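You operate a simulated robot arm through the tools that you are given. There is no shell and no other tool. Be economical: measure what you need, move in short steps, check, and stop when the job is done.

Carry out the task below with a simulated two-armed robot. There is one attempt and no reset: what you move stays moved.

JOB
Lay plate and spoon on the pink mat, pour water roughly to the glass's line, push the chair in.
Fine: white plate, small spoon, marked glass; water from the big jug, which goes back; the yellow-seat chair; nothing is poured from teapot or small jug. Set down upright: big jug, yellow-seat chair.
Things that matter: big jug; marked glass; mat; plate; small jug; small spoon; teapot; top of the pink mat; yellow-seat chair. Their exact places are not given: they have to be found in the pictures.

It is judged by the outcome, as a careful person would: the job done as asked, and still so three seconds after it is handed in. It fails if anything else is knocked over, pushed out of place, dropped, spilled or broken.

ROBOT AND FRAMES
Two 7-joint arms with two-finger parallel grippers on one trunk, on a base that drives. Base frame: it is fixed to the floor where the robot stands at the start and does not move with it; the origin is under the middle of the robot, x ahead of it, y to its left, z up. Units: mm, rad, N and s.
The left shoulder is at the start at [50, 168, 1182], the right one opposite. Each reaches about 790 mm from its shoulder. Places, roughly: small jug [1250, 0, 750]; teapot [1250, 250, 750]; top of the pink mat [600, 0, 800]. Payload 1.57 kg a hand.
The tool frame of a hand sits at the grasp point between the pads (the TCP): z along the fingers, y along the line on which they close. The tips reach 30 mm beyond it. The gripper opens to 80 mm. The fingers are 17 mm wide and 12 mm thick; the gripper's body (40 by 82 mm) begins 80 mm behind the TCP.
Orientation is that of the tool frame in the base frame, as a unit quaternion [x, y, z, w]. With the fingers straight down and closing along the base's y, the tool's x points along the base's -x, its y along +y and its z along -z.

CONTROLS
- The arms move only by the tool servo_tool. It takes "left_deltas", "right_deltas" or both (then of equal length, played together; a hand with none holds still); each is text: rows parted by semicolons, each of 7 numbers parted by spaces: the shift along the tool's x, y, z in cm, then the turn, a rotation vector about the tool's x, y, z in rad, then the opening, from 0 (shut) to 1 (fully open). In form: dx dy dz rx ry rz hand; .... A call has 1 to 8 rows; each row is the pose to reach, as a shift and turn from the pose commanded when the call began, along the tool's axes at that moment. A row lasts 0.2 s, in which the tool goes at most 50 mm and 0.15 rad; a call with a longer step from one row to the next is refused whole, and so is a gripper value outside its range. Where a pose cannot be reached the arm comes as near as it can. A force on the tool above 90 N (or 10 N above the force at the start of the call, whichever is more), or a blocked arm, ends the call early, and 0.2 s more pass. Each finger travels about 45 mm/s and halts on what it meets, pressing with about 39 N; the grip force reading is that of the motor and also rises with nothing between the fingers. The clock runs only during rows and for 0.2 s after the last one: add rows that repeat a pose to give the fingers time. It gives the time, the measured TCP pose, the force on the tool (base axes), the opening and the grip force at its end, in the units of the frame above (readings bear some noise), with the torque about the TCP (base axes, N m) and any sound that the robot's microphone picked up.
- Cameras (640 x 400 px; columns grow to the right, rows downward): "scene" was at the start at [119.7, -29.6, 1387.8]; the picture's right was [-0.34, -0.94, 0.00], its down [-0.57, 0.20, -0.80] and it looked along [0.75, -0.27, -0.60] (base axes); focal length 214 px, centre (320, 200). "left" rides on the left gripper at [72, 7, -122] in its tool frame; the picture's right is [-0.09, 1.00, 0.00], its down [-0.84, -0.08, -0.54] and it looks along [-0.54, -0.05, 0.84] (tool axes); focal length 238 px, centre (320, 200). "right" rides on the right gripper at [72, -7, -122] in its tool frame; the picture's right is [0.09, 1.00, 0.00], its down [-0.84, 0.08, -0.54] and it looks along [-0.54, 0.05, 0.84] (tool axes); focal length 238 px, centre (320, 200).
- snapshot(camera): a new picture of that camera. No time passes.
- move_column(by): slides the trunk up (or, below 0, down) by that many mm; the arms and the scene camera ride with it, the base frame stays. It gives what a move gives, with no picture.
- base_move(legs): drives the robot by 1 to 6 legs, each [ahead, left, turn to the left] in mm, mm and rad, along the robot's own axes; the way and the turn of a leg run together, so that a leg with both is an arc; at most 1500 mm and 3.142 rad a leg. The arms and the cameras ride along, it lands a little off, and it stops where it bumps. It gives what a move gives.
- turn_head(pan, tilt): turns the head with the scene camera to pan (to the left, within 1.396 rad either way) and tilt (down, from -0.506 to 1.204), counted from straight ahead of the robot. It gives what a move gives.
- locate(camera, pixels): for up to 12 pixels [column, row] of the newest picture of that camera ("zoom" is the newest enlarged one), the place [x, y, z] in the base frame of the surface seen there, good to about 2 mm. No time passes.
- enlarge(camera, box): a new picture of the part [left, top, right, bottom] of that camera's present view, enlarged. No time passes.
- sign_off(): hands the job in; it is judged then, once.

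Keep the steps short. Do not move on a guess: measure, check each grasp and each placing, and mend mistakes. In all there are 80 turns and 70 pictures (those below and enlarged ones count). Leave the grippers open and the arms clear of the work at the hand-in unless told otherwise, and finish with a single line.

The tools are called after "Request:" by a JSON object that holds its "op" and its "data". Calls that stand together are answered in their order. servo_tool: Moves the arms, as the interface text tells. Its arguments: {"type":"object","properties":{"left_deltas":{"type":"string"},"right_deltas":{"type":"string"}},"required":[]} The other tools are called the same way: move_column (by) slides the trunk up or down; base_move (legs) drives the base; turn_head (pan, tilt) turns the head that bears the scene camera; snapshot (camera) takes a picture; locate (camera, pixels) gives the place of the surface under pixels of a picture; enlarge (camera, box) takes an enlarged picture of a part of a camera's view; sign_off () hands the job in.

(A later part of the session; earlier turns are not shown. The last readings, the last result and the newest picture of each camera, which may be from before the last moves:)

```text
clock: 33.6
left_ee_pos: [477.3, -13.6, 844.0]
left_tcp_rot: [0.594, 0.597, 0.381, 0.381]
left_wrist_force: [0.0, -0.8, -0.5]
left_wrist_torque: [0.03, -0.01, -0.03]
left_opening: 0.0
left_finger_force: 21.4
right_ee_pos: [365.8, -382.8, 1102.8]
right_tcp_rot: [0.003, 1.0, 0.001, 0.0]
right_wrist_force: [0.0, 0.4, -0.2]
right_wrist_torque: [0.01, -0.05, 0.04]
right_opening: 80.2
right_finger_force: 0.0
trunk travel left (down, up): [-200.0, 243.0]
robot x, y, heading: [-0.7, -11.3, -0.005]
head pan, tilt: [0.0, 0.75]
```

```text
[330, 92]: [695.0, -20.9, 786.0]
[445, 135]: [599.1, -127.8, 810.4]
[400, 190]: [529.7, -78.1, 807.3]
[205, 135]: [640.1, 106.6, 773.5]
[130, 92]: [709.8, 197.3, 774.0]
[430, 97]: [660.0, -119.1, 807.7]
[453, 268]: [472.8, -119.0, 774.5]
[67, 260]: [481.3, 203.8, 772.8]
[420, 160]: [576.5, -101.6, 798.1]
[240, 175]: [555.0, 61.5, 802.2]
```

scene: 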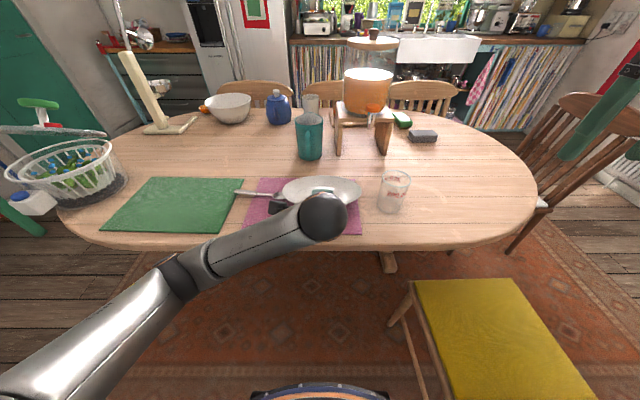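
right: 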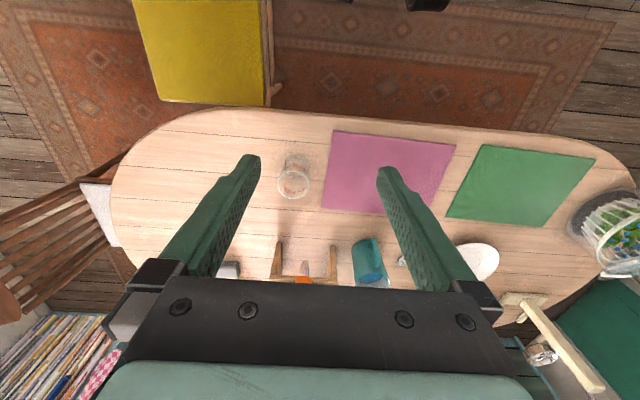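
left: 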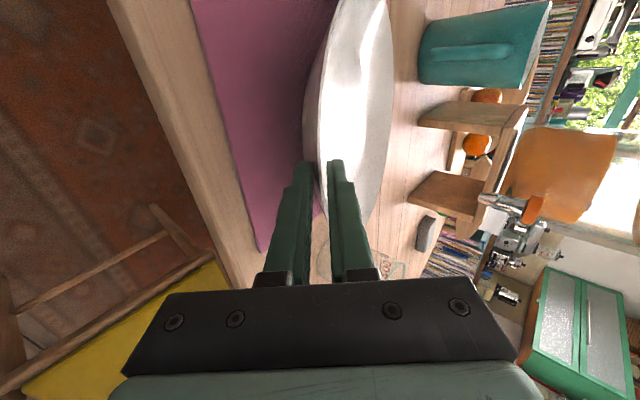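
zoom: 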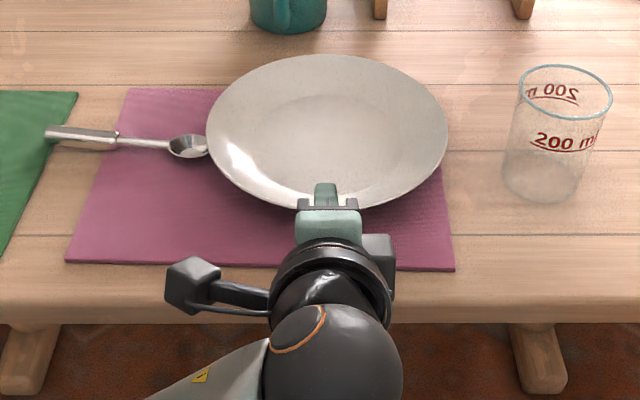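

The plate sits level on the mat again. Withdraw up and back, returning the hand to fingers-down (which also suits the spoon's new direction).

Request:
{"op": "servo_tool", "data": {"left_deltas": "0 1 -2.5 0 0 0 0; 0 3 -5 0.1 0 0 0; 0 5 -7.5 0.24 0 0 0.2; 0 6.6 -9.6 0.38 0 0 0.4; 0 8 -11 0.52 0 0 0.6; 1 8.5 -11 0.66 0 0 0.6; 3 9 -11 0.8 0 0 0.6; 5 9 -11 0.94 0 0 0.6"}}

Request:
{"op": "servo_tool", "data": {"left_deltas": "1 0 0 0.1 0 0 0.6; 5 0 0 0.2 0 0 0.6; 9 0 0 0.2 0 0 0.6; 13 0 0 0.2 0 0 0.6; 17 0 0 0.2 0 0 0.6; 17 0 0 0.2 0 0 0.6"}}

Request:
{"op": "snapshot", "data": {"camera": "scene"}}

```text
clock: 34.6
left_ee_pos: [477.6, 98.3, 906.5]
left_tcp_rot: [0.597, 0.649, 0.426, 0.2]
left_wrist_force: [0.0, -1.1, -0.4]
left_wrist_torque: [-0.02, 0.0, 0.03]
left_opening: 32.0
left_finger_force: 0.1
left hand out of reach, approached as far as the arm can: row 4
right_ee_pos: [364.6, -383.2, 1102.9]
right_tcp_rot: [0.002, 1.0, 0.001, 0.0]
right_wrist_force: [-0.4, -0.2, -0.5]
right_wrist_torque: [0.03, -0.01, -0.03]
right_opening: 79.9
right_finger_force: 0.0
trunk travel left (down, up): [-200.0, 243.0]
robot x, y, heading: [-5.0, -8.1, -0.002]
head pan, tilt: [0.0, 0.75]
stopped in row 4 (left hand): the arm was blocked; the commanded pose is now the measured one
```

```text
clock: 35.1
left_ee_pos: [479.9, 201.2, 900.8]
left_tcp_rot: [0.58, 0.676, 0.449, 0.073]
left_wrist_force: [0.6, 0.4, 0.8]
left_wrist_torque: [0.0, -0.01, 0.01]
left_opening: 48.1
left_finger_force: 0.0
right_ee_pos: [364.7, -383.6, 1103.7]
right_tcp_rot: [0.001, 1.0, 0.001, 0.0]
right_wrist_force: [-0.5, -0.3, -0.6]
right_wrist_torque: [-0.01, -0.02, -0.01]
right_opening: 79.8
right_finger_force: 0.1
trunk travel left (down, up): [-200.0, 243.0]
robot x, y, heading: [-1.3, -7.4, -0.002]
head pan, tilt: [0.0, 0.75]
stopped in row 2 (left hand): the arm was blocked; the commanded pose is now the measured one
```

```text
40 pictures are left
```

scene: 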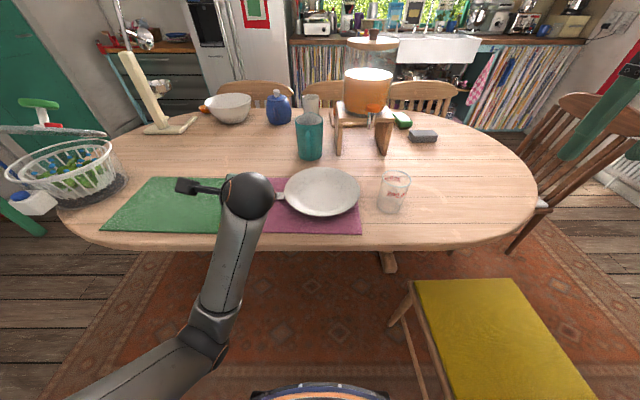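

The arm got close to its limits with an odd wrist posture. I'll move the hand forward/up and turn it back to straight down in one blended move.

Request:
{"op": "servo_tool", "data": {"left_deltas": "1.24 2.35 1.14 0 0 0 0.6; 2.5 4.7 2.3 0.11 -0.08 0.02 0.6; 3.7 7 3.4 0.22 -0.16 0.04 0.6; 5 9.4 4.57 0.33 -0.24 0.06 0.6; 5 9.4 4.57 0.44 -0.32 0.08 0.6; 5 9.4 4.57 0.55 -0.4 0.1 0.6; 5 9.4 4.57 0.66 -0.48 0.12 0.6; 5 9.4 4.57 0.766 -0.552 0.141 0.6"}}

Request:
{"op": "snapshot", "data": {"camera": "scene"}}

```text
clock: 36.9
left_ee_pos: [559.7, 259.7, 959.8]
left_tcp_rot: [0.709, 0.705, 0.0, 0.001]
left_wrist_force: [-0.5, 0.0, 0.1]
left_wrist_torque: [-0.04, 0.0, 0.04]
left_opening: 47.9
left_finger_force: 0.0
right_ee_pos: [366.3, -383.0, 1102.9]
right_tcp_rot: [0.002, 1.0, 0.001, 0.001]
right_wrist_force: [-0.9, -0.6, 1.0]
right_wrist_torque: [-0.01, 0.0, 0.01]
right_opening: 80.1
right_finger_force: 0.1
trunk travel left (down, up): [-200.0, 243.0]
robot x, y, heading: [-6.9, -3.5, 0.002]
head pan, tilt: [0.0, 0.75]
```

```text
39 pictures are left
```

scene: 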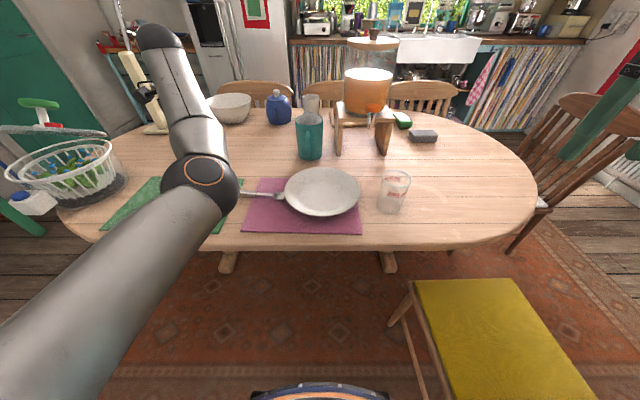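

Recovered. Now measure spoon, plate and mat.

Request:
{"op": "enlarge", "data": {"camera": "scene", "box": [220, 160, 380, 260]}}

Request:
{"op": "locate", "data": {"camera": "zoom", "pixels": [[95, 130], [150, 138], [230, 148], [255, 145], [260, 135], [410, 32], [560, 120], [410, 224], [567, 295], [98, 288], [150, 75], [548, 75]]}}

Request:
{"op": "snapshot", "data": {"camera": "left"}}

```text
4.00 times, centred on (300, 210) of scene
```

zoom: 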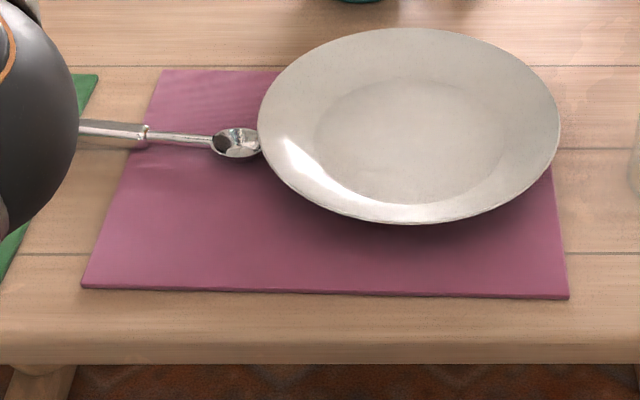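

```text
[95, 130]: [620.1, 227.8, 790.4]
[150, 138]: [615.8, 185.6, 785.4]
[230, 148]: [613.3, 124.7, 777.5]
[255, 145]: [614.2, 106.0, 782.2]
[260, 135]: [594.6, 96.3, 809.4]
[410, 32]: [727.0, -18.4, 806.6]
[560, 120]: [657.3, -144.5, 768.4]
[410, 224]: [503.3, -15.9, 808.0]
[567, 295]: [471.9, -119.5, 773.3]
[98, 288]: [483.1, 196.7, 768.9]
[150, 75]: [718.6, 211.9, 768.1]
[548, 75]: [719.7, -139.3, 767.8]
```

```text
37 pictures are left
```

left: 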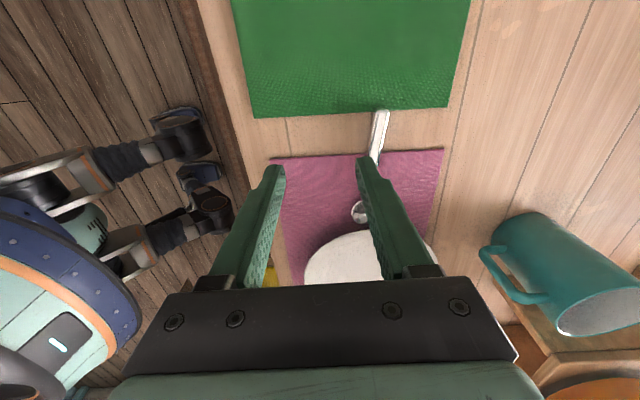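

Plate centre ≈(615,-17), its foot well on the mat. Spoon handle at (621,222). Lower the left hand on it and close.

Request:
{"op": "servo_tool", "data": {"left_deltas": "-1.2 2 4 0 0 0.05 0.6; -2.4 4 8 0 0 0.1 0.6; -3.8 6.1 11 0 0 0.1 0.6; -3.8 6.1 14 0 0 0.1 0.6; -3.8 6.1 15.7 0 0 0.1 0.6; -3.8 6.1 15.7 0 0 0.1 0; -3.8 6.1 15.7 0 0 0.1 0; -3.8 6.1 15.7 0 0 0.1 0"}}

Request:
{"op": "snapshot", "data": {"camera": "left"}}

```text
clock: 38.7
left_ee_pos: [620.3, 221.9, 801.4]
left_tcp_rot: [0.742, 0.67, -0.001, 0.0]
left_wrist_force: [-0.2, -0.1, 0.4]
left_wrist_torque: [0.0, 0.01, 0.02]
left_opening: 18.2
left_finger_force: 23.8
right_ee_pos: [365.9, -382.0, 1101.8]
right_tcp_rot: [0.002, 1.0, 0.001, 0.0]
right_wrist_force: [0.0, -1.0, 0.3]
right_wrist_torque: [-0.02, 0.02, 0.0]
right_opening: 80.1
right_finger_force: 0.0
trunk travel left (down, up): [-200.0, 243.0]
robot x, y, heading: [-2.7, -7.1, 0.0]
head pan, tilt: [0.0, 0.75]
```

```text
36 pictures are left
```

left: 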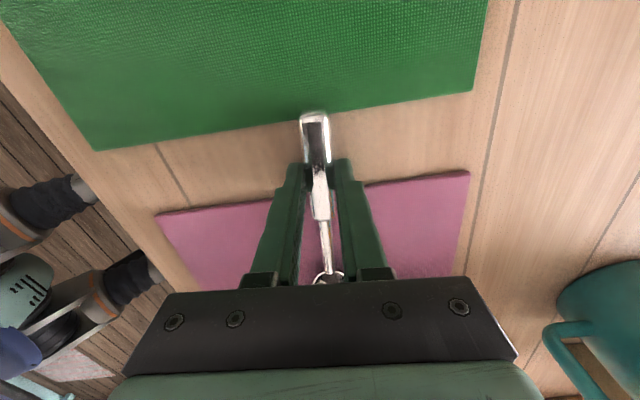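

Spoon gripped. Lift, move over the mat's left strip and turn it so that it lies along x (first half).

Request:
{"op": "servo_tool", "data": {"left_deltas": "0 0 -4.5 0 0 0 0; 0 0 -9 0 0 0 0; 0 -1.5 -11 0 0 -0.14 0; -1 -3 -11 0 0 -0.28 0; -2.5 -4.5 -11 0 0 -0.42 0; -4 -6 -11 0 0 -0.56 0; -6 -7.3 -11 0 0 -0.7 0; -7.5 -7.3 -11 0 0 -0.84 0"}}

Request:
{"op": "servo_tool", "data": {"left_deltas": "0 0 0 0 0 -0.14 0; 0 0 0 0 0 -0.28 0; 0 0 0 0 0 -0.42 0; 0 0 0 0 0 -0.56 0; 0 0 0 0 0 -0.7 0; 0 0 0 0 0 -0.832 0; 0 0 0 0 0 -0.832 0"}}

Request:
{"op": "snapshot", "data": {"camera": "left"}}

```text
clock: 40.5
left_ee_pos: [580.5, 160.3, 907.9]
left_tcp_rot: [0.403, 0.915, -0.001, 0.0]
left_wrist_force: [-0.7, 0.3, -1.5]
left_wrist_torque: [0.01, 0.03, -0.03]
left_opening: 18.1
left_finger_force: 32.5
left hand out of reach, approached as far as the arm can: row 6, 7, 8
right_ee_pos: [367.3, -381.0, 1103.3]
right_tcp_rot: [0.001, 1.0, 0.001, 0.0]
right_wrist_force: [0.0, 0.1, -0.1]
right_wrist_torque: [0.01, -0.01, 0.0]
right_opening: 79.9
right_finger_force: 0.1
trunk travel left (down, up): [-200.0, 243.0]
robot x, y, heading: [-2.4, -10.1, -0.001]
head pan, tilt: [0.0, 0.75]
```

```text
clock: 42.1
left_ee_pos: [581.9, 162.1, 910.3]
left_tcp_rot: [-0.001, 1.0, -0.001, 0.0]
left_wrist_force: [0.2, 0.1, -0.5]
left_wrist_torque: [0.01, 0.02, -0.02]
left_opening: 17.9
left_finger_force: 32.9
right_ee_pos: [367.3, -382.0, 1102.8]
right_tcp_rot: [0.001, 1.0, 0.001, 0.0]
right_wrist_force: [0.6, 0.2, 0.4]
right_wrist_torque: [0.04, 0.02, 0.04]
right_opening: 80.2
right_finger_force: 0.0
trunk travel left (down, up): [-200.0, 243.0]
robot x, y, heading: [-8.8, -11.1, 0.001]
head pan, tilt: [0.0, 0.75]
```

```text
35 pictures are left
```

left: 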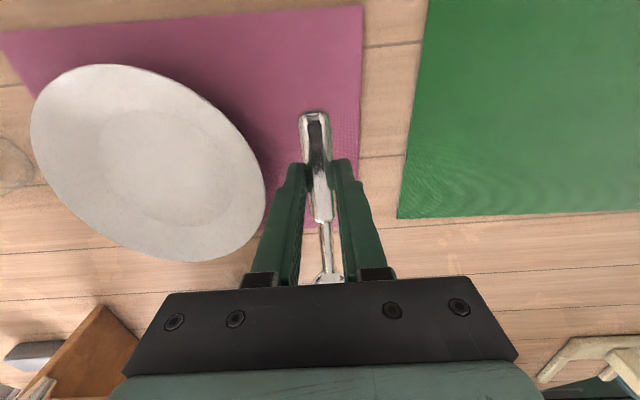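

Now back 40 mm, down to the mat, release and rise.

Request:
{"op": "servo_tool", "data": {"left_deltas": "2 -0.4 2 0 0 0 0; 4 -0.8 4 0 0 0 0; 4 -0.8 7.5 0 0 0 0; 4 -0.8 9.5 0 0 0 0; 4 -0.8 10.4 0 0 0 0; 4 -0.8 10.4 0 0 0 0"}}

Request:
{"op": "snapshot", "data": {"camera": "left"}}

```text
clock: 43.5
left_ee_pos: [551.8, 158.8, 806.6]
left_tcp_rot: [0.0, 1.0, 0.001, 0.008]
left_wrist_force: [11.1, 5.0, 26.2]
left_wrist_torque: [0.11, -0.14, 0.03]
left_opening: 17.9
left_finger_force: 32.3
left hand out of reach, approached as far as the arm can: row 1, 2, 3, 4, 5, 6
right_ee_pos: [364.4, -383.5, 1103.7]
right_tcp_rot: [0.002, 1.0, 0.0, 0.001]
right_wrist_force: [-0.5, -0.9, 0.7]
right_wrist_torque: [0.01, 0.0, 0.0]
right_opening: 79.9
right_finger_force: 0.1
trunk travel left (down, up): [-200.0, 243.0]
robot x, y, heading: [-4.5, -4.3, -0.001]
head pan, tilt: [0.0, 0.75]
```

```text
34 pictures are left
```

left: 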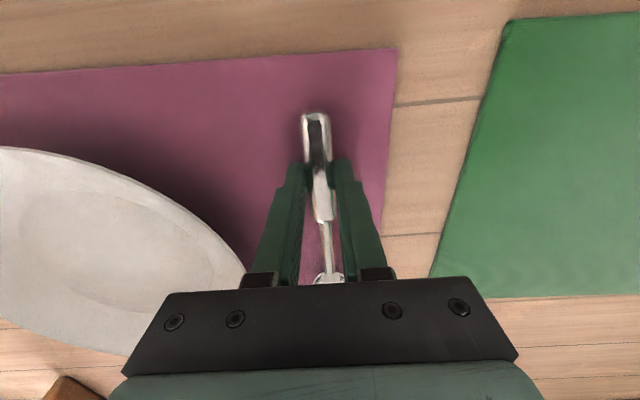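

Touching the mat. Release and rise straight up.

Request:
{"op": "servo_tool", "data": {"left_deltas": "0 0 -0.2 0 0 0 0.3; 0 0 -0.2 0 0 0 0.5; 0 0 -3 0 0 0 0.5; 0 0 -7 0 0 0 0.5; 0 0 -11 0 0 0 0.5; 0 1.5 -15 0 0 0 0.5; 0 5 -17 0 0 0 0.5"}}

Request:
{"op": "snapshot", "data": {"camera": "left"}}

Request:
{"op": "enlarge", "data": {"camera": "scene", "box": [220, 120, 444, 260]}}

```text
clock: 45.1
left_ee_pos: [564.6, 214.0, 972.5]
left_tcp_rot: [0.0, 1.0, -0.001, -0.001]
left_wrist_force: [0.3, 0.4, 0.4]
left_wrist_torque: [0.01, 0.01, -0.01]
left_opening: 39.8
left_finger_force: 0.0
left hand out of reach, approached as far as the arm can: row 3, 4, 5, 6, 7
right_ee_pos: [366.3, -382.5, 1104.2]
right_tcp_rot: [0.003, 1.0, 0.001, 0.001]
right_wrist_force: [-1.0, -0.1, 0.0]
right_wrist_torque: [-0.02, -0.04, 0.0]
right_opening: 79.7
right_finger_force: 0.0
trunk travel left (down, up): [-200.0, 243.0]
robot x, y, heading: [-4.6, -4.9, 0.001]
head pan, tilt: [0.0, 0.75]
```

```text
33 pictures are left
```

left: 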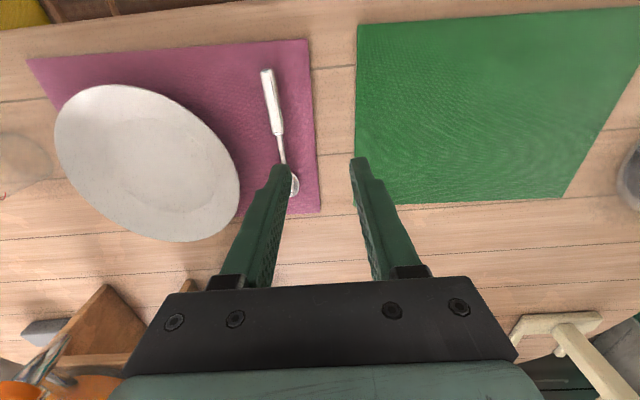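

```text
2.86 times, centred on (332, 190) of scene
```

zoom: 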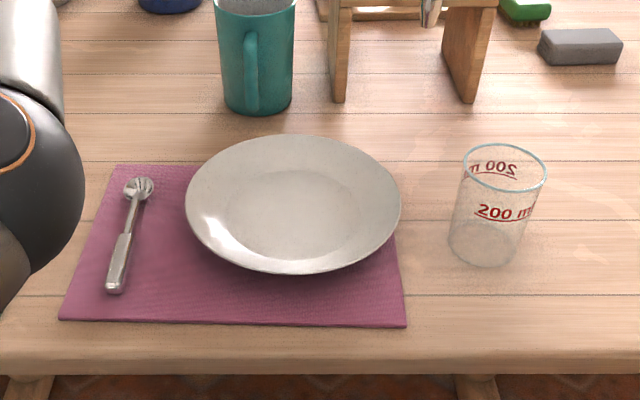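

Plate and spoon both lie on the mat. Next the jug: move the left hand further left, drive ahead 125 mm.

Request:
{"op": "servo_tool", "data": {"left_deltas": "0 4 -1 0 0 0 0.5; -1 8 -2 0 0 0 0.5; -1 11 -3 0 0 0 0.5", "right_deltas": "0 3 0 0 0 0 1; 0 6 0 0 0 0 1; 0 9 0 0 0 0 1"}}

Request:
{"op": "base_move", "data": {"legs": [[125, 0, 0]]}}

```text
clock: 45.9
left_ee_pos: [576.6, 324.1, 1005.0]
left_tcp_rot: [0.0, 1.0, -0.001, 0.0]
left_wrist_force: [0.2, 0.4, 0.9]
left_wrist_torque: [-0.01, 0.01, 0.01]
left_opening: 39.9
left_finger_force: 0.1
right_ee_pos: [366.8, -290.3, 1103.1]
right_tcp_rot: [0.003, 1.0, 0.0, 0.0]
right_wrist_force: [-0.7, -0.1, -0.1]
right_wrist_torque: [-0.04, 0.01, -0.04]
right_opening: 80.1
right_finger_force: 0.1
trunk travel left (down, up): [-200.0, 243.0]
robot x, y, heading: [-2.1, -3.6, -0.0]
head pan, tilt: [0.0, 0.75]
```

```text
clock: 47.2
left_ee_pos: [698.9, 325.4, 1003.8]
left_tcp_rot: [-0.002, 1.0, 0.0, 0.001]
left_wrist_force: [-0.1, 0.1, 0.3]
left_wrist_torque: [-0.02, 0.04, 0.03]
left_opening: 39.9
left_finger_force: 0.1
right_ee_pos: [491.3, -290.5, 1102.3]
right_tcp_rot: [0.0, 1.0, 0.001, 0.0]
right_wrist_force: [0.2, -0.1, -0.9]
right_wrist_torque: [-0.01, 0.02, -0.03]
right_opening: 80.2
right_finger_force: 0.0
trunk travel left (down, up): [-200.0, 243.0]
robot x, y, heading: [119.4, -6.5, 0.002]
head pan, tilt: [0.0, 0.75]
```

Bring the right hand toward the jug while pitching it to 35° below horizontal.

Request:
{"op": "servo_tool", "data": {"right_deltas": "-1.4 2.9 1.3 0 -0.12 0 0.8; -2.7 5.75 2.5 0 -0.24 0 0.7; -4.1 8.6 3.8 0 -0.36 0 0.6; -5.5 11.5 5.1 0 -0.48 0 0.6; -6.8 14.4 6.4 0 -0.6 0 0.6; -8.2 17.3 7.6 0 -0.72 0 0.6; -9.5 20.1 8.9 0 -0.84 0 0.6; -10.9 23 10.2 0 -0.96 0 0.6"}}

Request:
{"op": "snapshot", "data": {"camera": "scene"}}

```text
clock: 49.0
left_ee_pos: [698.6, 324.9, 1005.2]
left_tcp_rot: [-0.002, 1.0, -0.002, 0.001]
left_wrist_force: [-0.3, -1.2, -0.3]
left_wrist_torque: [0.0, 0.0, 0.02]
left_opening: 40.0
left_finger_force: 0.1
right_ee_pos: [597.6, -58.2, 1002.7]
right_tcp_rot: [0.0, 0.886, 0.002, 0.464]
right_wrist_force: [-0.5, 0.3, -0.9]
right_wrist_torque: [0.04, 0.01, 0.02]
right_opening: 48.1
right_finger_force: 0.1
trunk travel left (down, up): [-200.0, 243.0]
robot x, y, heading: [115.2, -2.9, -0.001]
head pan, tilt: [0.0, 0.75]
```

```text
31 pictures are left
```

scene: 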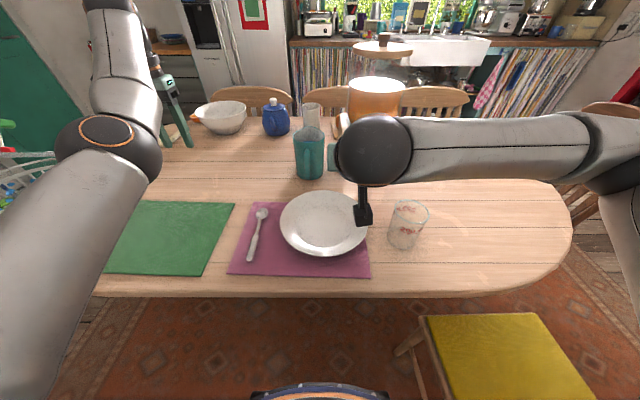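

Right hand is pitched fine. Move along to 80 mm short of the handle.

Request:
{"op": "servo_tool", "data": {"right_deltas": "0 2.5 3 0 0 0 0.6; 0 5 6.5 0 0 0 0.6; 0 7.5 10 0 0 0 0.6; 0 9.2 13 0 0 0 0.6; 0 9.2 16.1 0 0 0 0.6; 0 9.2 16.1 0 0 0 0.6"}}

Request:
{"op": "snapshot", "data": {"camera": "right"}}

Request:
{"op": "locate", "data": {"camera": "right", "pixels": [[320, 100], [320, 60], [320, 130], [320, 30], [310, 80], [330, 80], [320, 150], [280, 100], [360, 100], [320, 10]]}}

```text
clock: 50.4
left_ee_pos: [697.3, 324.8, 1005.3]
left_tcp_rot: [-0.002, 1.0, 0.0, -0.001]
left_wrist_force: [-0.3, -0.5, 0.1]
left_wrist_torque: [0.01, 0.01, 0.0]
left_opening: 40.0
left_finger_force: 0.1
right_ee_pos: [731.2, 31.1, 908.9]
right_tcp_rot: [0.001, 0.887, 0.0, 0.463]
right_wrist_force: [0.3, -0.5, -0.8]
right_wrist_torque: [0.03, -0.02, 0.0]
right_opening: 47.9
right_finger_force: 0.1
trunk travel left (down, up): [-200.0, 243.0]
robot x, y, heading: [119.0, -7.5, 0.003]
head pan, tilt: [0.0, 0.75]
```

```text
30 pictures are left
```

right: 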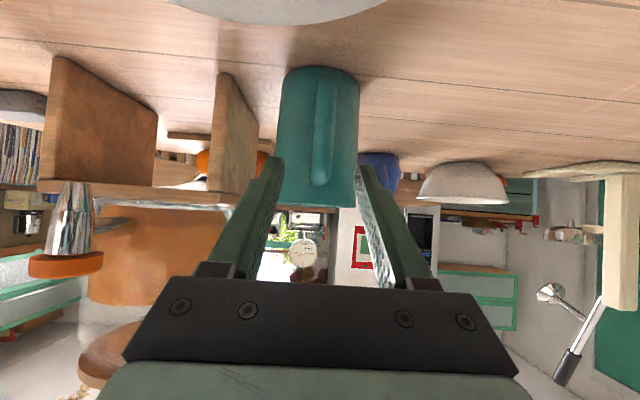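

```text
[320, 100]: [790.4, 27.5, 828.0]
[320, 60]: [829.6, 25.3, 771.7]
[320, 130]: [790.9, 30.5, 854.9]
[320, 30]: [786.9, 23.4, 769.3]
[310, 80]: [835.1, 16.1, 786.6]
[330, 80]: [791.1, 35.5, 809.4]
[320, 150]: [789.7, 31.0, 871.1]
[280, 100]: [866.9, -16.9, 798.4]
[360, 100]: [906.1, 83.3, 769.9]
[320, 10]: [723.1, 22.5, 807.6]
```

Handle centred at y≈33, outer face x≈790. Advance 81 mm and close.

Request:
{"op": "servo_tool", "data": {"right_deltas": "0 0.15 2.5 0 0 0 0.6; 0 0.15 5 0 0 0 0.6; 0 0.15 7 0 0 0 0.6; 0 0.15 8.1 0 0 0 0.6; 0 0.15 8.1 0 0 0 0.2; 0 0.15 8.1 0 0 0 0; 0 0.15 8.1 0 0 0 0; 0 0.15 8.1 0 0 0 0"}}

Request:
{"op": "snapshot", "data": {"camera": "right"}}

Request:
{"op": "enlarge", "data": {"camera": "scene", "box": [250, 90, 410, 190]}}

```text
clock: 52.2
left_ee_pos: [697.3, 324.0, 1004.2]
left_tcp_rot: [-0.001, 1.0, 0.0, 0.0]
left_wrist_force: [-1.2, 0.2, 0.3]
left_wrist_torque: [0.03, 0.0, 0.0]
left_opening: 40.0
left_finger_force: 0.0
right_ee_pos: [797.1, 34.3, 862.7]
right_tcp_rot: [0.0, 0.887, 0.001, 0.462]
right_wrist_force: [0.9, -0.3, 0.5]
right_wrist_torque: [-0.07, -0.13, -0.21]
right_opening: 18.2
right_finger_force: 33.0
trunk travel left (down, up): [-200.0, 243.0]
robot x, y, heading: [119.7, -5.4, 0.001]
head pan, tilt: [0.0, 0.75]
```

```text
29 pictures are left
```

right: 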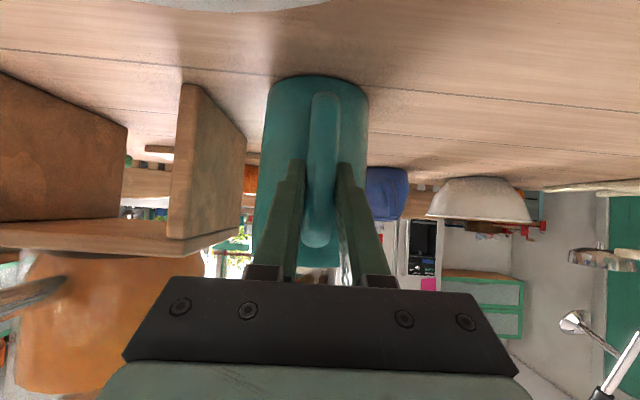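

```text
4.00 times, centred on (330, 140) of scene
```

zoom: 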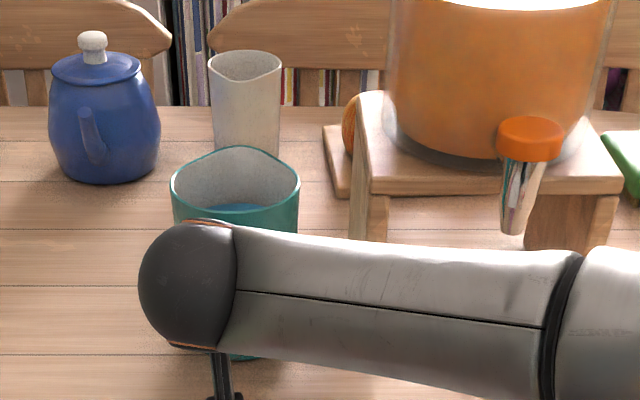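

Handle gripped (18.2 mm). Lift 30 mm slowly and check tilt.

Request:
{"op": "servo_tool", "data": {"right_deltas": "-0.4 0 -0.29 0 0 0 0; -0.8 0 -0.57 0 0 0 0; -1.2 0 -0.86 0 0 0 0; -1.6 0 -1.15 0 0 0 0; -2 0 -1.4 0 0 0 0; -2.46 0 -1.72 0 0 0 0; -2.46 0 -1.72 0 0 0 0"}}

Request:
{"op": "enlarge", "data": {"camera": "scene", "box": [250, 90, 410, 190]}}

Request:
{"op": "snapshot", "data": {"camera": "right"}}

Request:
{"op": "locate", "data": {"camera": "zoom", "pixels": [[238, 132], [175, 165], [298, 165], [240, 192]]}}

```text
clock: 53.8
left_ee_pos: [699.2, 325.5, 1005.4]
left_tcp_rot: [-0.001, 1.0, -0.001, 0.0]
left_wrist_force: [0.1, -0.1, 0.1]
left_wrist_torque: [0.01, 0.0, 0.03]
left_opening: 40.0
left_finger_force: 0.0
right_ee_pos: [800.7, 32.5, 892.8]
right_tcp_rot: [0.0, 0.888, 0.001, 0.461]
right_wrist_force: [0.0, 0.0, -10.3]
right_wrist_torque: [0.03, 0.76, 0.0]
right_opening: 17.7
right_finger_force: 33.2
trunk travel left (down, up): [-200.0, 243.0]
robot x, y, heading: [124.2, -7.4, 0.003]
head pan, tilt: [0.0, 0.75]
```

```text
4.00 times, centred on (330, 140) of scene
```

zoom: 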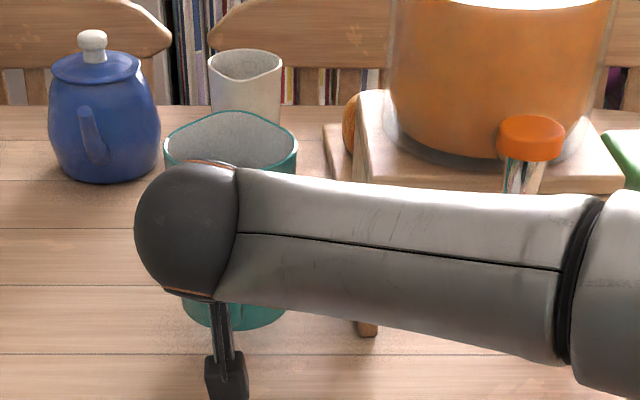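

```text
26 pictures are left
```

right: 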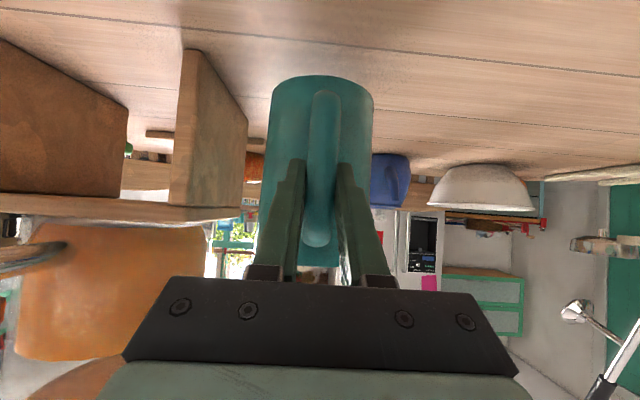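

```text
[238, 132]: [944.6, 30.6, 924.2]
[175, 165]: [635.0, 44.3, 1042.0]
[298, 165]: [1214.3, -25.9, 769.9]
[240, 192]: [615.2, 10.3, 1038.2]
```

The jug holds steady (≈10 N, no tilt). Lift 97 mm more, then drive back 130 mm so that the glass is at a comfortable distance.

Request:
{"op": "servo_tool", "data": {"right_deltas": "-1 0 -0.7 0 0 0 0; -2.3 0 -1.6 0 0 0 0; -3.6 0 -2.5 0 0 0 0; -4.9 0 -3.4 0 0 0 0; -6.2 0 -4.3 0 0 0 0; -7.4 0 -5.2 0 0 0 0; -7.94 0 -5.57 0 0 0 0; -7.94 0 -5.57 0 0 0 0"}}

Request:
{"op": "base_move", "data": {"legs": [[-60, 0, 0], [-70, 0, 0]]}}

Request:
{"op": "enlarge", "data": {"camera": "scene", "box": [200, 60, 440, 210]}}

```text
clock: 55.6
left_ee_pos: [699.2, 324.0, 1005.1]
left_tcp_rot: [-0.002, 1.0, 0.0, 0.0]
left_wrist_force: [-0.2, 0.4, 0.0]
left_wrist_torque: [-0.02, -0.01, 0.01]
left_opening: 40.0
left_finger_force: 0.0
right_ee_pos: [799.1, 34.8, 988.8]
right_tcp_rot: [0.0, 0.887, 0.001, 0.461]
right_wrist_force: [-0.5, -0.2, -10.4]
right_wrist_torque: [-0.02, 0.76, -0.03]
right_opening: 18.0
right_finger_force: 32.3
trunk travel left (down, up): [-200.0, 243.0]
robot x, y, heading: [116.9, -5.9, 0.002]
head pan, tilt: [0.0, 0.75]
```

```text
clock: 57.2
left_ee_pos: [568.2, 324.0, 1003.7]
left_tcp_rot: [-0.002, 1.0, -0.001, 0.0]
left_wrist_force: [0.3, -0.1, -0.1]
left_wrist_torque: [-0.01, -0.06, -0.02]
left_opening: 39.8
left_finger_force: 0.1
right_ee_pos: [669.1, 34.4, 989.4]
right_tcp_rot: [0.0, 0.887, 0.001, 0.462]
right_wrist_force: [-0.8, 0.0, -10.1]
right_wrist_torque: [-0.02, 0.79, 0.02]
right_opening: 17.9
right_finger_force: 32.6
trunk travel left (down, up): [-200.0, 243.0]
robot x, y, heading: [-9.0, -8.5, 0.0]
head pan, tilt: [0.0, 0.75]
```

```text
2.67 times, centred on (320, 135) of scene
```

zoom: 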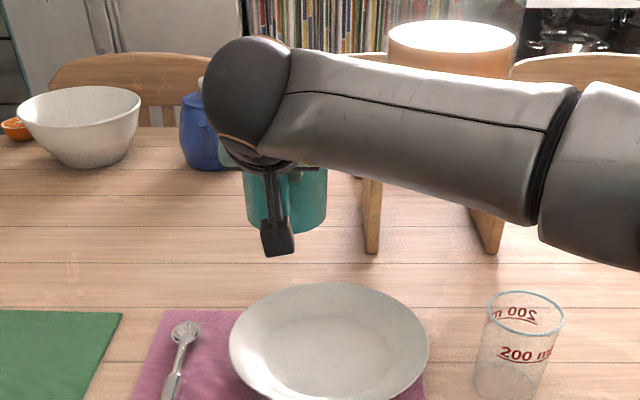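

Jug upright and held. Carry it gently to behind the glass, at safe height, in two halves.

Request:
{"op": "servo_tool", "data": {"right_deltas": "0.6 -1 -0.8 0 0 0 0; 1.5 -2.6 -2.1 0 0 0 0; 2.5 -4.4 -3.6 0 0 0 0; 3.5 -6.2 -5.1 0 0 0 0; 4.6 -8 -6.6 0 0 0 0; 5.6 -9.8 -8.1 0 0 0 0; 6.6 -11.5 -9.4 0 0 0 0; 7.26 -12.6 -10.35 0 0 0 0"}}

Request:
{"op": "servo_tool", "data": {"right_deltas": "0.6 -1 -0.8 0 0 0 0; 1.5 -2.6 -2.1 0 0 0 0; 2.5 -4.4 -3.6 0 0 0 0; 3.5 -6.2 -5.1 0 0 0 0; 4.6 -8 -6.6 0 0 0 0; 5.6 -9.8 -8.1 0 0 0 0; 6.6 -11.5 -9.4 0 0 0 0; 7.26 -12.6 -10.35 0 0 0 0"}}

Request:
{"op": "snapshot", "data": {"camera": "scene"}}

```text
clock: 59.0
left_ee_pos: [568.0, 323.7, 1004.3]
left_tcp_rot: [-0.002, 1.0, -0.001, 0.0]
left_wrist_force: [0.6, 0.1, 0.0]
left_wrist_torque: [-0.01, -0.01, 0.01]
left_opening: 39.7
left_finger_force: 0.1
right_ee_pos: [546.4, -91.3, 988.6]
right_tcp_rot: [0.001, 0.887, 0.0, 0.461]
right_wrist_force: [-0.9, 0.5, -11.5]
right_wrist_torque: [-0.01, 0.8, -0.03]
right_opening: 17.8
right_finger_force: 32.6
trunk travel left (down, up): [-200.0, 243.0]
robot x, y, heading: [-14.8, -7.9, 0.004]
head pan, tilt: [0.0, 0.75]
```

```text
clock: 60.8
left_ee_pos: [568.5, 324.4, 1004.6]
left_tcp_rot: [-0.001, 1.0, -0.001, 0.0]
left_wrist_force: [0.7, -0.6, 0.3]
left_wrist_torque: [-0.02, 0.02, -0.01]
left_opening: 39.9
left_finger_force: 0.1
right_ee_pos: [416.3, -217.8, 990.5]
right_tcp_rot: [0.001, 0.888, 0.0, 0.461]
right_wrist_force: [0.3, -0.2, -9.8]
right_wrist_torque: [0.04, 0.79, 0.02]
right_opening: 17.3
right_finger_force: 32.2
trunk travel left (down, up): [-200.0, 243.0]
robot x, y, heading: [-11.2, -10.0, -0.001]
head pan, tilt: [0.0, 0.75]
```

```text
24 pictures are left
```

scene: 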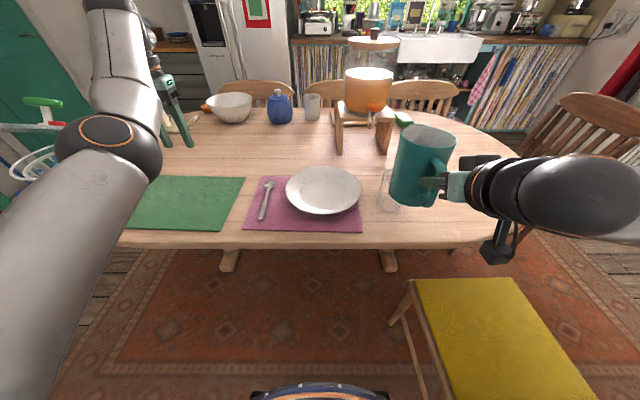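

Zoom to verify where the spout and handle are now.

Request:
{"op": "enlarge", "data": {"camera": "scene", "box": [370, 110, 482, 220]}}

Request:
{"op": "locate", "data": {"camera": "zoom", "pixels": [[200, 92], [330, 70], [400, 105], [395, 150], [350, 190], [230, 150], [180, 115], [300, 80], [270, 340], [145, 280]]}}

```text
3.64 times, centred on (426, 165) of scene
```

zoom: 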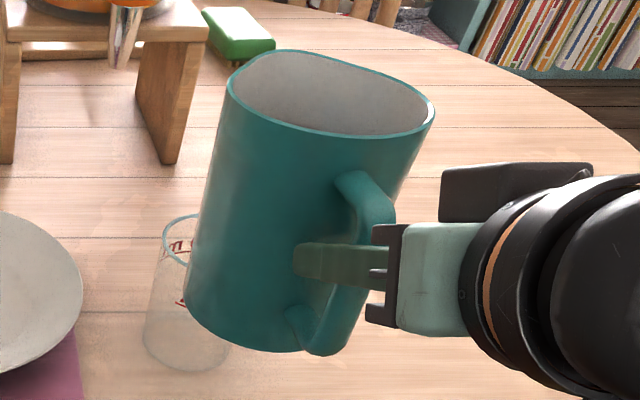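

```text
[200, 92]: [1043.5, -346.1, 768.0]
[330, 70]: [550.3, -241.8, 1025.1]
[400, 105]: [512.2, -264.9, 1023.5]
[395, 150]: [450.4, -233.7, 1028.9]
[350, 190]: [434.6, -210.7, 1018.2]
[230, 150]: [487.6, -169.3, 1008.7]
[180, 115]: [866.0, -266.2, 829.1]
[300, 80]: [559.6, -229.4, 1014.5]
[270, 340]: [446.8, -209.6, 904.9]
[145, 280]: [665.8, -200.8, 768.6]
```

Spout is ahead of the hand as expected. Tilt the jug to 30° (no water yet expected), keeping the lip above the glass.

Request:
{"op": "servo_tool", "data": {"right_deltas": "0.6 0 0.2 0 0.087 0 0; 1.2 0 0.4 0 0.175 0 0; 1.8 0 0.56 0 0.262 0 0; 2.1 0 0.8 0 0.349 0 0; 2.3 0 1 0 0.436 0 0; 2.46 0 1.28 0 0.524 0 0; 2.46 0 1.28 0 0.524 0 0; 2.46 0 1.28 0 0.524 0 0"}}

Request:
{"op": "enlarge", "data": {"camera": "scene", "box": [350, 120, 478, 230]}}

```text
clock: 62.6
left_ee_pos: [568.5, 324.2, 1004.6]
left_tcp_rot: [-0.001, 1.0, -0.001, 0.0]
left_wrist_force: [0.1, 0.5, 0.5]
left_wrist_torque: [0.0, -0.01, 0.04]
left_opening: 40.0
left_finger_force: 0.1
right_ee_pos: [413.5, -216.9, 960.5]
right_tcp_rot: [0.0, 0.977, 0.001, 0.215]
right_wrist_force: [0.2, -0.2, -10.1]
right_wrist_torque: [0.01, 0.49, 0.02]
right_opening: 18.1
right_finger_force: 32.4
trunk travel left (down, up): [-200.0, 243.0]
robot x, y, heading: [-10.7, -9.8, 0.003]
head pan, tilt: [0.0, 0.75]
```

```text
3.64 times, centred on (414, 175) of scene
```

zoom: 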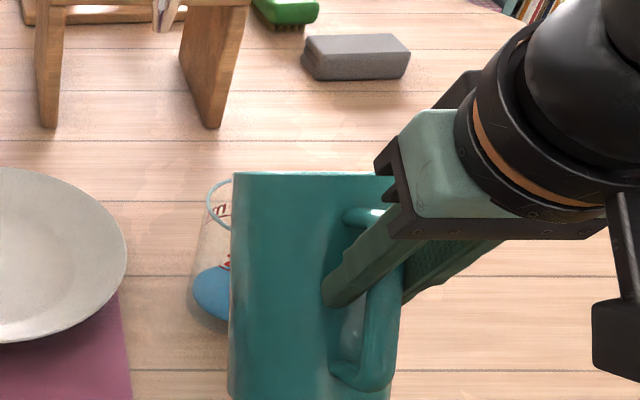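

Water has begun to enter the glass (blue at its bottom). Hold briefly and look again.

Request:
{"op": "servo_tool", "data": {"right_deltas": "0 0 0 0 0 0 0; 0 0 0 0 0 0 0; 0 0 0 0 0 0 0"}}

Request:
{"op": "enlarge", "data": {"camera": "scene", "box": [370, 150, 434, 220]}}

Request:
{"op": "locate", "data": {"camera": "zoom", "pixels": [[95, 180], [150, 85], [170, 300], [130, 290], [100, 270], [160, 270], [175, 330], [230, 110], [260, 95], [90, 250]]}}

```text
clock: 63.4
left_ee_pos: [568.3, 325.2, 1004.2]
left_tcp_rot: [-0.002, 1.0, -0.001, 0.0]
left_wrist_force: [0.0, -0.2, 1.1]
left_wrist_torque: [0.0, 0.02, -0.02]
left_opening: 40.3
left_finger_force: 0.0
right_ee_pos: [413.5, -217.6, 961.7]
right_tcp_rot: [0.0, 0.977, 0.001, 0.215]
right_wrist_force: [-0.3, -0.6, -10.3]
right_wrist_torque: [-0.02, 0.53, 0.02]
right_opening: 18.0
right_finger_force: 32.7
trunk travel left (down, up): [-200.0, 243.0]
robot x, y, heading: [-11.6, -6.8, 0.002]
head pan, tilt: [0.0, 0.75]
```

```text
5.71 times, centred on (402, 185) of scene
```

zoom: 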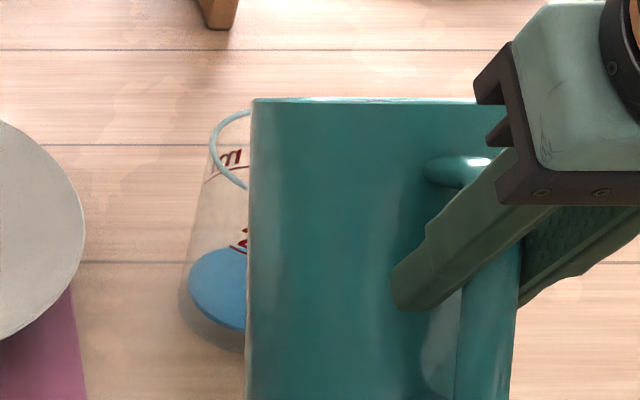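

```text
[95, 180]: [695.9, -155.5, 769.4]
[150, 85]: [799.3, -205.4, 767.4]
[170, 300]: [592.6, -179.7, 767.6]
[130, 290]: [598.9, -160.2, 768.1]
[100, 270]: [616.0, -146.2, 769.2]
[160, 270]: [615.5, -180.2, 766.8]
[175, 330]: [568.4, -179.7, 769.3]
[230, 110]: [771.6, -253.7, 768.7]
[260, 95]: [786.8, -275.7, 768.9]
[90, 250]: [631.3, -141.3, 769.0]
```

A little water is in, and flow stops when held. Tilt 4° more and hold.

Request:
{"op": "servo_tool", "data": {"right_deltas": "-0.2 0 -0.17 0 0.035 0 0; -0.43 0 -0.35 0 0.07 0 0; -0.43 0 -0.35 0 0.07 0 0; -0.43 0 -0.35 0 0.07 0 0; -0.43 0 -0.35 0 0.07 0 0"}}

Request:
{"op": "enlarge", "data": {"camera": "scene", "box": [370, 150, 434, 220]}}

Request:
{"op": "locate", "data": {"camera": "zoom", "pixels": [[215, 290], [225, 270], [210, 275], [230, 300], [240, 290]]}}

```text
clock: 64.6
left_ee_pos: [568.2, 324.5, 1005.0]
left_tcp_rot: [-0.001, 1.0, 0.0, 0.0]
left_wrist_force: [0.1, -0.3, 0.4]
left_wrist_torque: [-0.01, 0.01, -0.01]
left_opening: 39.9
left_finger_force: 0.1
right_ee_pos: [415.8, -218.7, 967.3]
right_tcp_rot: [0.0, 0.983, 0.001, 0.181]
right_wrist_force: [-0.3, -0.5, -10.1]
right_wrist_torque: [-0.03, 0.45, -0.01]
right_opening: 17.8
right_finger_force: 32.5
trunk travel left (down, up): [-200.0, 243.0]
robot x, y, heading: [-17.3, -7.9, 0.006]
head pan, tilt: [0.0, 0.75]
```

```text
5.71 times, centred on (402, 185) of scene
```

zoom: 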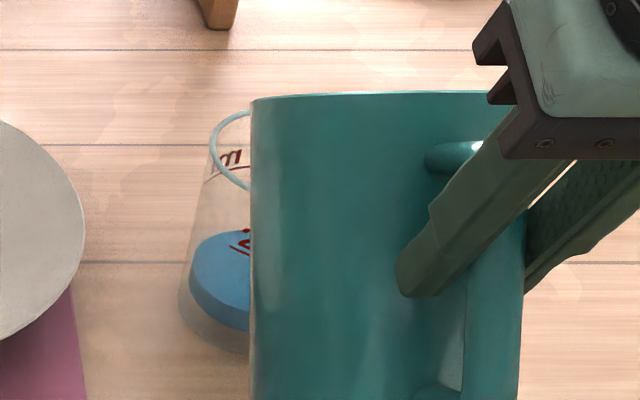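

```text
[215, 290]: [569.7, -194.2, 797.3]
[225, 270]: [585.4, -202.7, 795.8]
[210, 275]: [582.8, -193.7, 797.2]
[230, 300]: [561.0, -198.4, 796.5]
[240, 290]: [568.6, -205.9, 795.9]
```

Level now z≈796 (line at 836). Tilt 6° more, hold, check.

Request:
{"op": "servo_tool", "data": {"right_deltas": "-0.24 0 -0.18 0 0.035 0 0; -0.48 0 -0.36 0 0.07 0 0; -0.71 0 -0.53 0 0.105 0 0; -0.71 0 -0.53 0 0.105 0 0; -0.71 0 -0.53 0 0.105 0 0; -0.71 0 -0.53 0 0.105 0 0"}}

Request:
{"op": "enlarge", "data": {"camera": "scene", "box": [370, 150, 434, 220]}}

Request:
{"op": "locate", "data": {"camera": "zoom", "pixels": [[215, 270], [225, 250], [212, 250], [230, 280], [240, 240]]}}

```text
clock: 66.0
left_ee_pos: [568.1, 324.9, 1004.2]
left_tcp_rot: [-0.002, 1.0, -0.001, 0.0]
left_wrist_force: [0.6, 0.0, -0.3]
left_wrist_torque: [-0.03, 0.03, 0.04]
left_opening: 39.9
left_finger_force: 0.0
right_ee_pos: [419.9, -218.9, 974.4]
right_tcp_rot: [-0.001, 0.992, 0.001, 0.13]
right_wrist_force: [0.0, -0.7, -9.8]
right_wrist_torque: [0.0, 0.31, 0.04]
right_opening: 17.9
right_finger_force: 32.9
trunk travel left (down, up): [-200.0, 243.0]
robot x, y, heading: [-11.0, -7.6, -0.002]
head pan, tilt: [0.0, 0.75]
```

```text
5.71 times, centred on (402, 185) of scene
```

zoom: 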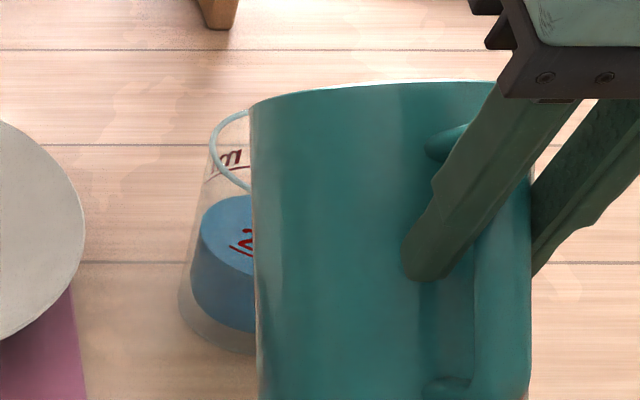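

```text
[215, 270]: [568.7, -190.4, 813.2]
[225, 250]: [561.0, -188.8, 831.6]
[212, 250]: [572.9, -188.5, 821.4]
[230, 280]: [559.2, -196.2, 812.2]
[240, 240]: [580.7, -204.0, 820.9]
```

Level ≈821; need ≈15 mm more. Tilt about 3.2° more.

Request:
{"op": "servo_tool", "data": {"right_deltas": "-0.28 0 -0.35 0 0.028 0 0; -0.55 0 -0.7 0 0.055 0 0; -0.55 0 -0.7 0 0.055 0 0; -0.55 0 -0.7 0 0.055 0 0; -0.55 0 -0.7 0 0.055 0 0"}}

Request:
{"op": "enlarge", "data": {"camera": "scene", "box": [370, 150, 434, 220]}}

Request:
{"op": "locate", "data": {"camera": "zoom", "pixels": [[220, 200], [225, 220], [215, 215], [235, 220], [240, 205]]}}

```text
clock: 67.2
left_ee_pos: [568.9, 324.5, 1003.9]
left_tcp_rot: [-0.002, 1.0, -0.001, 0.0]
left_wrist_force: [0.0, 0.6, -0.6]
left_wrist_torque: [0.01, 0.01, 0.02]
left_opening: 40.0
left_finger_force: 0.1
right_ee_pos: [424.4, -220.1, 983.1]
right_tcp_rot: [0.0, 0.995, 0.001, 0.102]
right_wrist_force: [0.7, 1.9, -9.1]
right_wrist_torque: [-0.01, 0.3, -0.01]
right_opening: 17.8
right_finger_force: 32.7
trunk travel left (down, up): [-200.0, 243.0]
robot x, y, heading: [-10.9, -5.2, 0.01]
head pan, tilt: [0.0, 0.75]
```

```text
5.71 times, centred on (402, 185) of scene
```

zoom: 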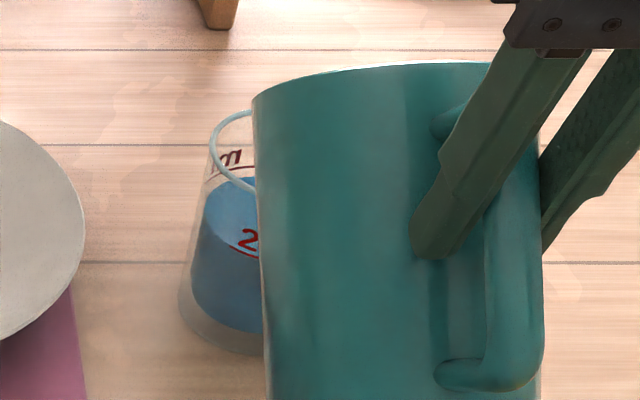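

```text
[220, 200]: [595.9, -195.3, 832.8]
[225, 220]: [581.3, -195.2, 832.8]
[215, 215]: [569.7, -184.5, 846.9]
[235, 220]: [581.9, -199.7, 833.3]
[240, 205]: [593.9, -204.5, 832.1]
```

Level ≈833, at the line (836). Tilt the jug back upright.

Request:
{"op": "servo_tool", "data": {"right_deltas": "0.4 0 -0.1 0 -0.094 0 0; 0.8 0 -0.2 0 -0.188 0 0; 0.85 0 -0.4 0 -0.283 0 0; 0.83 0 -0.65 0 -0.377 0 0; 0.8 0 -0.9 0 -0.47 0 0; 0.78 0 -1.1 0 -0.566 0 0; 0.75 0 -1.3 0 -0.66 0 0; 0.73 0 -1.38 0 -0.754 0 0"}}

Request:
{"op": "snapshot", "data": {"camera": "scene"}}

```text
clock: 69.0
left_ee_pos: [568.8, 324.2, 1004.5]
left_tcp_rot: [-0.002, 1.0, -0.001, 0.0]
left_wrist_force: [-0.4, 0.0, 0.3]
left_wrist_torque: [0.04, 0.01, 0.0]
left_opening: 40.1
left_finger_force: 0.0
right_ee_pos: [414.2, -218.2, 992.9]
right_tcp_rot: [0.0, 0.887, 0.001, 0.461]
right_wrist_force: [-0.4, 0.5, -8.3]
right_wrist_torque: [0.01, 0.63, 0.01]
right_opening: 17.7
right_finger_force: 32.4
trunk travel left (down, up): [-200.0, 243.0]
robot x, y, heading: [-6.3, -5.4, 0.002]
head pan, tilt: [0.0, 0.75]
```

```text
17 pictures are left
```

scene: 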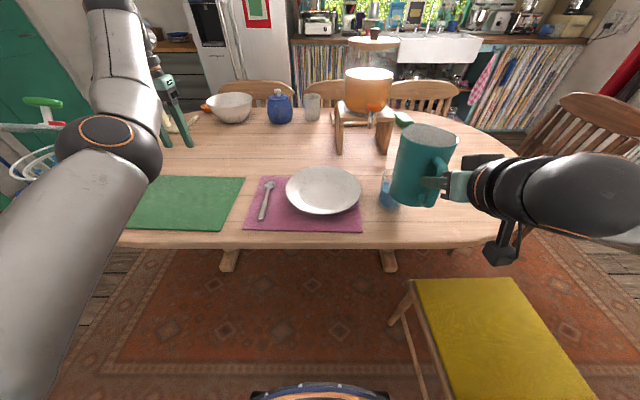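

200 ml poured. Carry the jug back the same way and drive ahead 130 mm.

Request:
{"op": "servo_tool", "data": {"right_deltas": "-0.6 1 0.8 0 0 0 0; -1.5 2.6 2.1 0 0 0 0; -2.5 4.4 3.6 0 0 0 0; -3.5 6.2 5.1 0 0 0 0; -4.6 8 6.6 0 0 0 0; -5.6 9.8 8.1 0 0 0 0; -6.6 11.5 9.4 0 0 0 0; -7.26 12.6 10.35 0 0 0 0"}}

Request:
{"op": "servo_tool", "data": {"right_deltas": "-0.6 1 0.8 0 0 0 0; -1.5 2.6 2.1 0 0 0 0; -2.5 4.4 3.6 0 0 0 0; -3.5 6.2 5.1 0 0 0 0; -4.6 8 6.6 0 0 0 0; -5.6 9.8 8.1 0 0 0 0; -6.6 11.5 9.4 0 0 0 0; -7.26 12.6 10.35 0 0 0 0"}}

Request:
{"op": "base_move", "data": {"legs": [[60, 0, 0], [70, 0, 0]]}}

```text
clock: 70.8
left_ee_pos: [568.8, 325.4, 1003.4]
left_tcp_rot: [-0.001, 1.0, -0.001, -0.001]
left_wrist_force: [-0.3, -0.8, 0.7]
left_wrist_torque: [0.04, 0.0, 0.02]
left_opening: 39.9
left_finger_force: 0.1
right_ee_pos: [542.6, -92.5, 995.4]
right_tcp_rot: [0.001, 0.887, 0.0, 0.461]
right_wrist_force: [0.2, 0.9, -8.5]
right_wrist_torque: [0.0, 0.61, -0.03]
right_opening: 17.7
right_finger_force: 32.3
trunk travel left (down, up): [-200.0, 243.0]
robot x, y, heading: [-16.5, -7.1, 0.003]
head pan, tilt: [0.0, 0.75]
```

```text
clock: 72.6
left_ee_pos: [569.1, 323.5, 1003.9]
left_tcp_rot: [-0.002, 1.0, -0.001, 0.001]
left_wrist_force: [1.0, 0.2, 0.3]
left_wrist_torque: [0.01, -0.01, 0.01]
left_opening: 40.0
left_finger_force: 0.0
right_ee_pos: [667.3, 35.8, 994.5]
right_tcp_rot: [0.001, 0.887, -0.001, 0.461]
right_wrist_force: [-0.1, -0.8, -8.8]
right_wrist_torque: [-0.02, 0.63, -0.02]
right_opening: 18.0
right_finger_force: 32.8
trunk travel left (down, up): [-200.0, 243.0]
robot x, y, heading: [-13.0, -11.1, 0.002]
head pan, tilt: [0.0, 0.75]
```

```text
clock: 74.2
left_ee_pos: [699.5, 323.3, 1004.7]
left_tcp_rot: [-0.002, 1.0, -0.001, 0.0]
left_wrist_force: [0.6, 0.5, 0.8]
left_wrist_torque: [0.0, 0.0, 0.02]
left_opening: 40.1
left_finger_force: 0.0
right_ee_pos: [797.5, 35.5, 993.2]
right_tcp_rot: [0.0, 0.887, 0.0, 0.461]
right_wrist_force: [0.7, -0.9, -8.3]
right_wrist_torque: [-0.01, 0.63, 0.0]
right_opening: 18.0
right_finger_force: 33.2
trunk travel left (down, up): [-200.0, 243.0]
robot x, y, heading: [118.1, -6.2, 0.002]
head pan, tilt: [0.0, 0.75]
```

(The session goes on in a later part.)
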